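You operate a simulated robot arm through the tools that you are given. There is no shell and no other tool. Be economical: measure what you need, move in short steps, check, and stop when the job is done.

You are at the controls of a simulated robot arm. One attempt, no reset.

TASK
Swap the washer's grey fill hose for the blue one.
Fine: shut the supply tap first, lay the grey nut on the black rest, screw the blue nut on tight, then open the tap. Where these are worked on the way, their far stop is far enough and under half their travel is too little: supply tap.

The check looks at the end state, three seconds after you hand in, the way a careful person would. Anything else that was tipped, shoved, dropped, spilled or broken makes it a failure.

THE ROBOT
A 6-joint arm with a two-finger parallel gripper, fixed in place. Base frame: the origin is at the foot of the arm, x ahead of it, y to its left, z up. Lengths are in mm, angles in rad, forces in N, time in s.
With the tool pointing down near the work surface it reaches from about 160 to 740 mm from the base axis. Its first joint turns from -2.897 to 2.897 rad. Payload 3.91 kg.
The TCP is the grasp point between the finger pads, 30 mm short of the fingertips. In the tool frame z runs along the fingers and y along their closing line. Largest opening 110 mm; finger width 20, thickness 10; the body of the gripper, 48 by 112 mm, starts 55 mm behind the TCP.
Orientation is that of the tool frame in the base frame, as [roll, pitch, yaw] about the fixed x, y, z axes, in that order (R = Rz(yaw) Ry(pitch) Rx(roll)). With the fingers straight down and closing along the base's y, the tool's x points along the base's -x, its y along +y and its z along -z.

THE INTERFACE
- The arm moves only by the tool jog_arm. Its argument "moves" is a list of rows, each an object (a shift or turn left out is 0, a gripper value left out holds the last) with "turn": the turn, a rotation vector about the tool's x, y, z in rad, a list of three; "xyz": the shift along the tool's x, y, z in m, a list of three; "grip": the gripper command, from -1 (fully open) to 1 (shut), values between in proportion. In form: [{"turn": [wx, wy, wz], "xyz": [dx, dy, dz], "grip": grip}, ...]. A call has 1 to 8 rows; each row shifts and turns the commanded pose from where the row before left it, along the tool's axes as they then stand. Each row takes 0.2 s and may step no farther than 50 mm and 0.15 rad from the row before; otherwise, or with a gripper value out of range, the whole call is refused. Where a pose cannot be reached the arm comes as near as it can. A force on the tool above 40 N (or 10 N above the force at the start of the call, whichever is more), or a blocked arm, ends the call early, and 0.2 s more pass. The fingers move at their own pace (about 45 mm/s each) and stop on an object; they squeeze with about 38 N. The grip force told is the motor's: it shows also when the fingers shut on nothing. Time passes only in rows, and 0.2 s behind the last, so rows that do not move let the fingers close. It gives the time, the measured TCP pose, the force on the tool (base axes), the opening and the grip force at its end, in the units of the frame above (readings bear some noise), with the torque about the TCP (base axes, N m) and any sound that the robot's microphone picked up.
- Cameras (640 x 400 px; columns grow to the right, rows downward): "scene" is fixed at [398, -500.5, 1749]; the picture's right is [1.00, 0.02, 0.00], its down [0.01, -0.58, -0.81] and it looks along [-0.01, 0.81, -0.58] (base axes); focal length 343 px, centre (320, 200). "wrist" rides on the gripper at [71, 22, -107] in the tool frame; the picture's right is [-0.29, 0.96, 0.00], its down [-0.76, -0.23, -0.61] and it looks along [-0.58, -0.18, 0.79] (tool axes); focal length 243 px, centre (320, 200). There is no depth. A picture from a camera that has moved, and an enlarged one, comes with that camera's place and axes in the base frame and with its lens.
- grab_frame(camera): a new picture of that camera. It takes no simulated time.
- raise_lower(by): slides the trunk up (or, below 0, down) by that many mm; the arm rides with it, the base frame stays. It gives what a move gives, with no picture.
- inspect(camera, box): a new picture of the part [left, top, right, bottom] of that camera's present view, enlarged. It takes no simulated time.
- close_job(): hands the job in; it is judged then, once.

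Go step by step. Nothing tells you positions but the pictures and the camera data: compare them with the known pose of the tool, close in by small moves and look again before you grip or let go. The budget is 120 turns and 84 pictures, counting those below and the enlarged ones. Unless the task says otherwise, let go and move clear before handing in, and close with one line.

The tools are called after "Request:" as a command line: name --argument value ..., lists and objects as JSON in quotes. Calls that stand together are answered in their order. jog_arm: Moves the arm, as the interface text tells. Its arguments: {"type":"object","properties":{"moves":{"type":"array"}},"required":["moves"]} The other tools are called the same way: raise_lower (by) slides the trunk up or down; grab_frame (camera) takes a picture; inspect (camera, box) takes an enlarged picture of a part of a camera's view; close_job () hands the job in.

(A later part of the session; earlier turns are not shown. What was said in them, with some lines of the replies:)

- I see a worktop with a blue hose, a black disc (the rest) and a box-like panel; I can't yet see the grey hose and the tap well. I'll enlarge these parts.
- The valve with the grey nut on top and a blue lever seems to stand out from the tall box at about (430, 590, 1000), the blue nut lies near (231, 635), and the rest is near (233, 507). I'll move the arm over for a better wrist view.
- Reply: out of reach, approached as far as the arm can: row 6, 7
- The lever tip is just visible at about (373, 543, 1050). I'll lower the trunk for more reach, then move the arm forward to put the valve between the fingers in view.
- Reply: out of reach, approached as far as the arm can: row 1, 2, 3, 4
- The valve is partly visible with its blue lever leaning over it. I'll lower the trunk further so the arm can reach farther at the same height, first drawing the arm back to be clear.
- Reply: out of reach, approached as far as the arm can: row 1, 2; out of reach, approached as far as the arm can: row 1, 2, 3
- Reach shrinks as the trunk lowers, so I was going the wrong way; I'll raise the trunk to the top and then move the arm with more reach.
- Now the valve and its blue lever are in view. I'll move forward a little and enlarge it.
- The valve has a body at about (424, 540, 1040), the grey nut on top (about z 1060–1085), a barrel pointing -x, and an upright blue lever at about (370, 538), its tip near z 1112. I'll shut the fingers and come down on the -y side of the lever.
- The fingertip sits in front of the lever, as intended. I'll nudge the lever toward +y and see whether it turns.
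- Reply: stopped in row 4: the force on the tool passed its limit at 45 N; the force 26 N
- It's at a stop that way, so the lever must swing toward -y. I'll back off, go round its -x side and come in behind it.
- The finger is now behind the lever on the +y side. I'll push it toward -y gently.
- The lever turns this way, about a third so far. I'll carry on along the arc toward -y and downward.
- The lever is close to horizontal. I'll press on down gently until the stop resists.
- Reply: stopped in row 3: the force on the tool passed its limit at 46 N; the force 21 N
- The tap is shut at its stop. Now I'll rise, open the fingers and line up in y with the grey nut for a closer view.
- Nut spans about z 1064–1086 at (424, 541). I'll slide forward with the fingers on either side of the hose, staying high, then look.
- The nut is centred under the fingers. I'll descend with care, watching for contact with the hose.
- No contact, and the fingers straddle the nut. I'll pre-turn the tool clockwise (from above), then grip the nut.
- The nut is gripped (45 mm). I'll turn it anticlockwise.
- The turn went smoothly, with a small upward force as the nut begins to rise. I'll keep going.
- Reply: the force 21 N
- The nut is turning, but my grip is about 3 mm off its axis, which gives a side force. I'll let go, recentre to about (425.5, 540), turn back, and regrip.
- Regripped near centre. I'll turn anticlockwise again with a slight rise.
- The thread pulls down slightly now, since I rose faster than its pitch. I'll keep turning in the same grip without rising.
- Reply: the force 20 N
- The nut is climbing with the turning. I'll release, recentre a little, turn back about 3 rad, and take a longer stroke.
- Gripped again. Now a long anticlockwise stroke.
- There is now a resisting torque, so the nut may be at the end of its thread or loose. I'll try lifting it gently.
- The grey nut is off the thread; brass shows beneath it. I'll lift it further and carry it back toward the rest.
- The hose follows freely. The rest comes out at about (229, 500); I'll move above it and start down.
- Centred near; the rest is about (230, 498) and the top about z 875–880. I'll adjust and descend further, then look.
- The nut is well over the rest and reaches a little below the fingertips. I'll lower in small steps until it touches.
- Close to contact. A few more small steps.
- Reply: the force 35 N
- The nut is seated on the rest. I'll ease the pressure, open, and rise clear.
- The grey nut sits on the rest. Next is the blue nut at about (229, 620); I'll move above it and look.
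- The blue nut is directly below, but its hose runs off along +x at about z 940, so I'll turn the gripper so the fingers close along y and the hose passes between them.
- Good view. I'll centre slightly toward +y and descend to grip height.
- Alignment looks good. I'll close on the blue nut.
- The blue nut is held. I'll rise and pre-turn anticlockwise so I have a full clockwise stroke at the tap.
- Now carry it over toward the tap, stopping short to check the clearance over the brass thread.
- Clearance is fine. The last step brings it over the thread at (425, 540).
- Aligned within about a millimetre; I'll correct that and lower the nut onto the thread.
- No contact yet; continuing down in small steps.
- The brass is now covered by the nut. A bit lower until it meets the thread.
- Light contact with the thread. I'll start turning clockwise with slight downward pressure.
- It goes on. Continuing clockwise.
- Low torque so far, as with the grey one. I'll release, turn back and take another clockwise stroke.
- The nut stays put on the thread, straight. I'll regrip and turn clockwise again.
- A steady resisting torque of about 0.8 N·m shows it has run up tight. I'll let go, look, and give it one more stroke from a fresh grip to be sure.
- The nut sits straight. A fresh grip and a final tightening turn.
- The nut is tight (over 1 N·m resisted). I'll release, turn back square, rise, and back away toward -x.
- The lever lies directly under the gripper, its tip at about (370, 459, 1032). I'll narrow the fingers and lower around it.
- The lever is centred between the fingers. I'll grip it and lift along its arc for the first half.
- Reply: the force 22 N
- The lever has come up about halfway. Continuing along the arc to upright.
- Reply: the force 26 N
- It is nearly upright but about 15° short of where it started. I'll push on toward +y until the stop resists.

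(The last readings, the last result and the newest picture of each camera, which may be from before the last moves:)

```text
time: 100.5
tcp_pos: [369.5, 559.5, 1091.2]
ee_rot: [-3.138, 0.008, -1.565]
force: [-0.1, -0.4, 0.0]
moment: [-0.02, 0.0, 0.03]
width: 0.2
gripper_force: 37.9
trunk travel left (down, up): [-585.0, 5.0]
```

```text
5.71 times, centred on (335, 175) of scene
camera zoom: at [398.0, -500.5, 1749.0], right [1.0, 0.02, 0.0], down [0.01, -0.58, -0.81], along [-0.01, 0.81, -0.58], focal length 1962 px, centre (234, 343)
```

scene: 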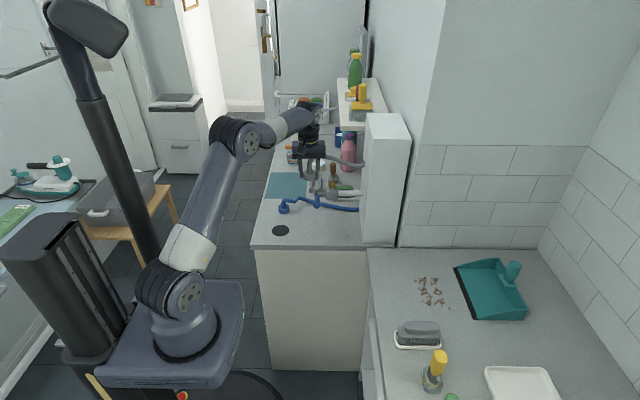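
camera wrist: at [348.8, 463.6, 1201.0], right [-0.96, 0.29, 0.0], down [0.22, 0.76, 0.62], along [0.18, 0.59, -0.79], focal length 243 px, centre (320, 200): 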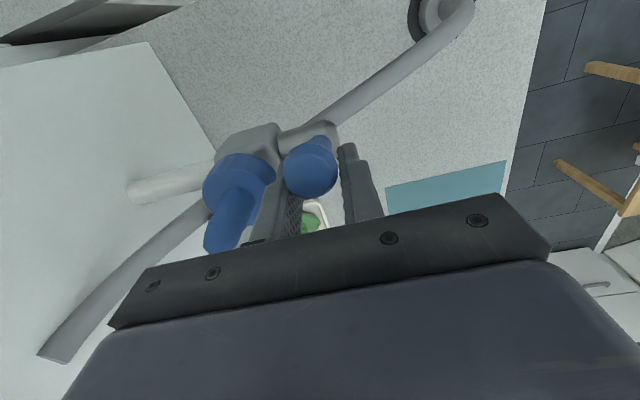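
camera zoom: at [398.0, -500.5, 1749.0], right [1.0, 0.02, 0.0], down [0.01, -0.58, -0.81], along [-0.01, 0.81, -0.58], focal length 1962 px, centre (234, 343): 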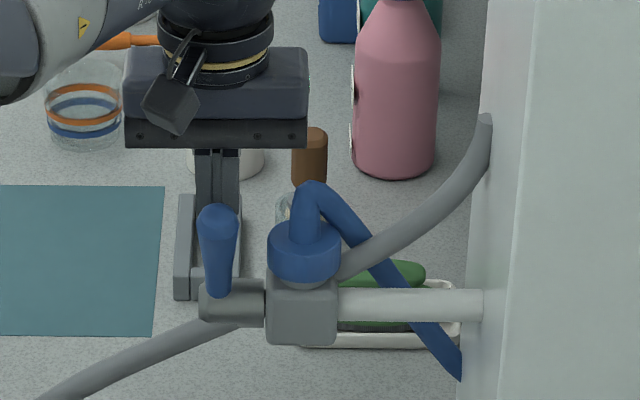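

The fingers slipped off and shut behind the lever. I'll go round to its -y side and push it home with the closed fingertips, as I did at the start.

Request:
jog_arm --moves '[{"xyz": [0, 0.045, -0.01]}, {"xyz": [0.04, 0, -0.01]}, {"xyz": [0.039, 0, -0.004]}, {"xyz": [0, -0.045, 0]}, {}]'

Request:
jog_arm --moves '[{"xyz": [-0.012, 0, 0]}, {"xyz": [-0.008, 0, 0]}, {"xyz": [-0.006, 0, 0]}, {"xyz": [-0.006, 0, 0]}, {"xyz": [-0.006, 0, 0]}, {"xyz": [-0.006, 0, 0]}]'

Request:
inspect --camera "scene" --box '[290, 140, 380, 210]'

Request:
grab_frame --camera "wrist"

```text
time: 101.7
tcp_pos: [370.6, 480.6, 1114.9]
ee_rot: [-3.136, 0.004, -1.566]
force: [0.5, -0.5, -0.5]
moment: [-0.04, 0.0, 0.03]
width: 0.0
gripper_force: 37.8
trunk travel left (down, up): [-585.0, 5.0]
```

```text
time: 103.1
tcp_pos: [370.9, 516.9, 1116.0]
ee_rot: [-3.137, 0.0, -1.568]
force: [-4.0, -28.2, -2.5]
moment: [-0.69, -0.05, 0.06]
width: 0.0
gripper_force: 37.5
trunk travel left (down, up): [-585.0, 5.0]
```

```text
5.71 times, centred on (335, 175) of scene
camera zoom: at [398.0, -500.5, 1749.0], right [1.0, 0.02, 0.0], down [0.01, -0.58, -0.81], along [-0.01, 0.81, -0.58], focal length 1962 px, centre (234, 343)
```

zoom: 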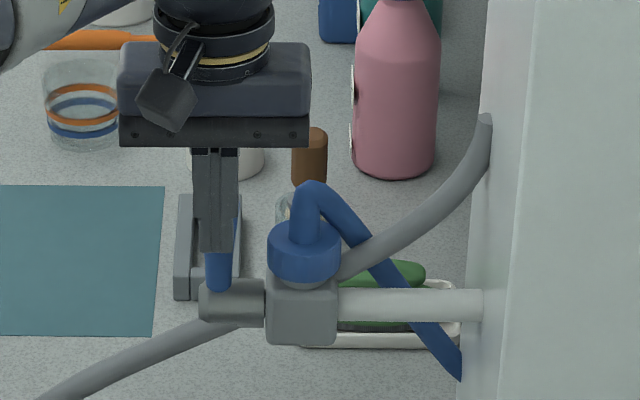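

```text
12 pictures are left
camera wrist: at [348.4, 446.1, 1222.5], right [-0.96, 0.29, 0.0], down [0.23, 0.76, 0.61], along [0.18, 0.58, -0.79], focal length 243 px, centre (320, 200)
```

wrist: 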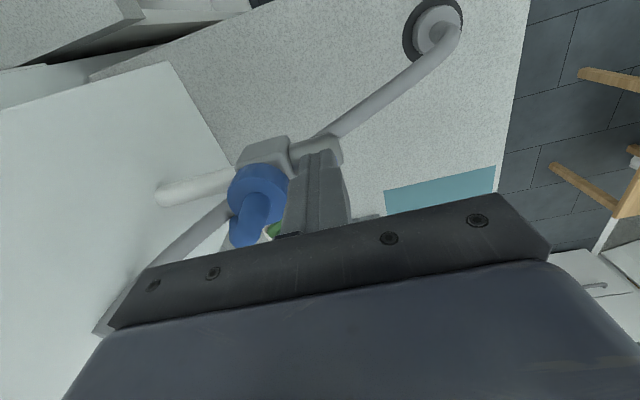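

It stopped at the same place as the original stop. I'll back off and retreat, then check everything.

Request:
jog_arm --moves '[{"xyz": [0.02, 0, 0]}, {"xyz": [0.03, 0, -0.02]}, {"xyz": [0.03, 0.04, -0.03]}, {"xyz": [0.03, 0.04, -0.03]}, {"xyz": [0.03, 0.04, 0], "grip": 0}, {}]'

Request:
inspect --camera "scene" --box '[290, 140, 380, 210]'

Request:
grab_frame --camera "scene"

```text
refused: row 3 steps farther than a row can; nothing moved
```

```text
5.71 times, centred on (335, 175) of scene
camera zoom: at [398.0, -500.5, 1749.0], right [1.0, 0.02, 0.0], down [0.01, -0.58, -0.81], along [-0.01, 0.81, -0.58], focal length 1962 px, centre (234, 343)
```

zoom: 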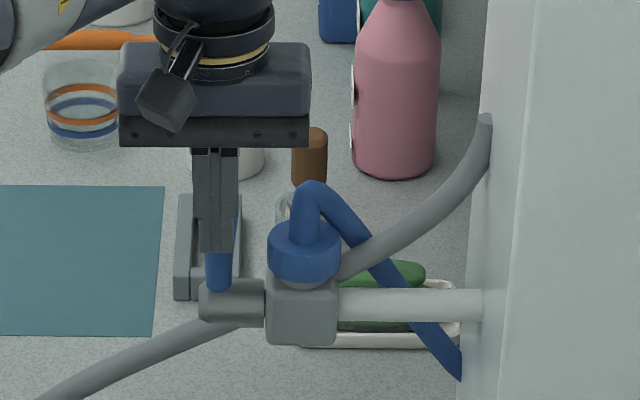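

```text
10 pictures are left
```

scene: 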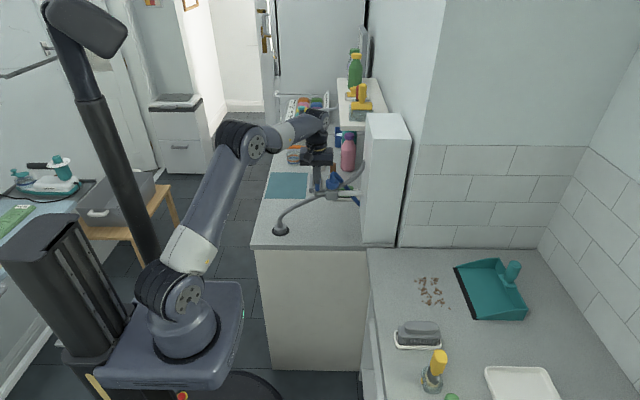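

That call was refused because one step was too long. I'll back off again with shorter steps.

Request:
jog_arm --moves '[{"xyz": [0.02, 0, 0]}, {"xyz": [0.03, 0, -0.02]}, {"xyz": [0.03, 0.03, -0.01]}, {"xyz": [0.03, 0.03, -0.01]}, {"xyz": [0.02, 0.04, 0]}, {}]'

Request:
inspect --camera "scene" --box '[290, 140, 380, 210]'

Request:
inspect --camera "scene" --box '[240, 90, 420, 250]'

```text
time: 104.5
tcp_pos: [270.6, 389.7, 1154.5]
ee_rot: [-3.135, 0.008, -1.566]
force: [-0.3, 0.5, -0.1]
moment: [-0.01, 0.02, 0.01]
width: 0.0
gripper_force: 37.3
trunk travel left (down, up): [-585.0, 5.0]
```

```text
5.71 times, centred on (335, 175) of scene
camera zoom: at [398.0, -500.5, 1749.0], right [1.0, 0.02, 0.0], down [0.01, -0.58, -0.81], along [-0.01, 0.81, -0.58], focal length 1962 px, centre (234, 343)
```

zoom: 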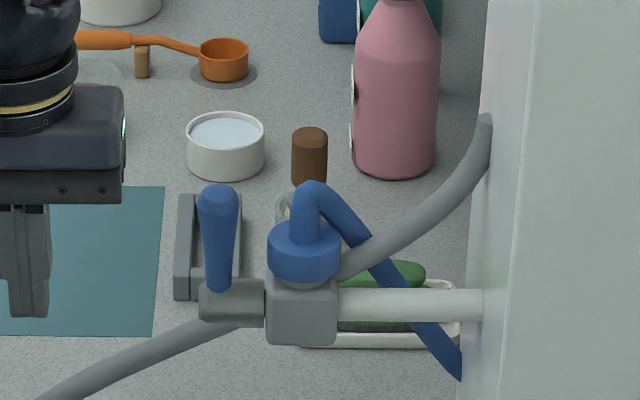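

```text
2.50 times, centred on (330, 170) of scene
camera zoom: at [398.0, -500.5, 1749.0], right [1.0, 0.02, 0.0], down [0.01, -0.58, -0.81], along [-0.01, 0.81, -0.58], focal length 858 px, centre (295, 275)
```

zoom: 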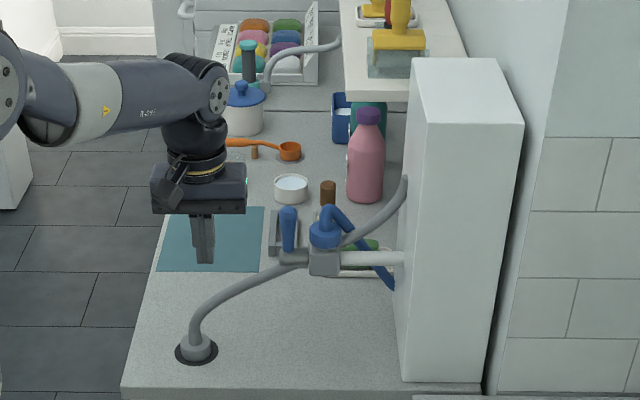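

The lever is upright as it was at the start, the blue nut sits tight on the tap with no leak to be seen, the grey nut is on the rest, and nothing else has moved. I'm handing in.

Request:
close_job

```text
The job is handed in.
```

The job is handed in: the blue hose is screwed tight on the tap, the grey nut is on the black rest, and the supply tap is open again.
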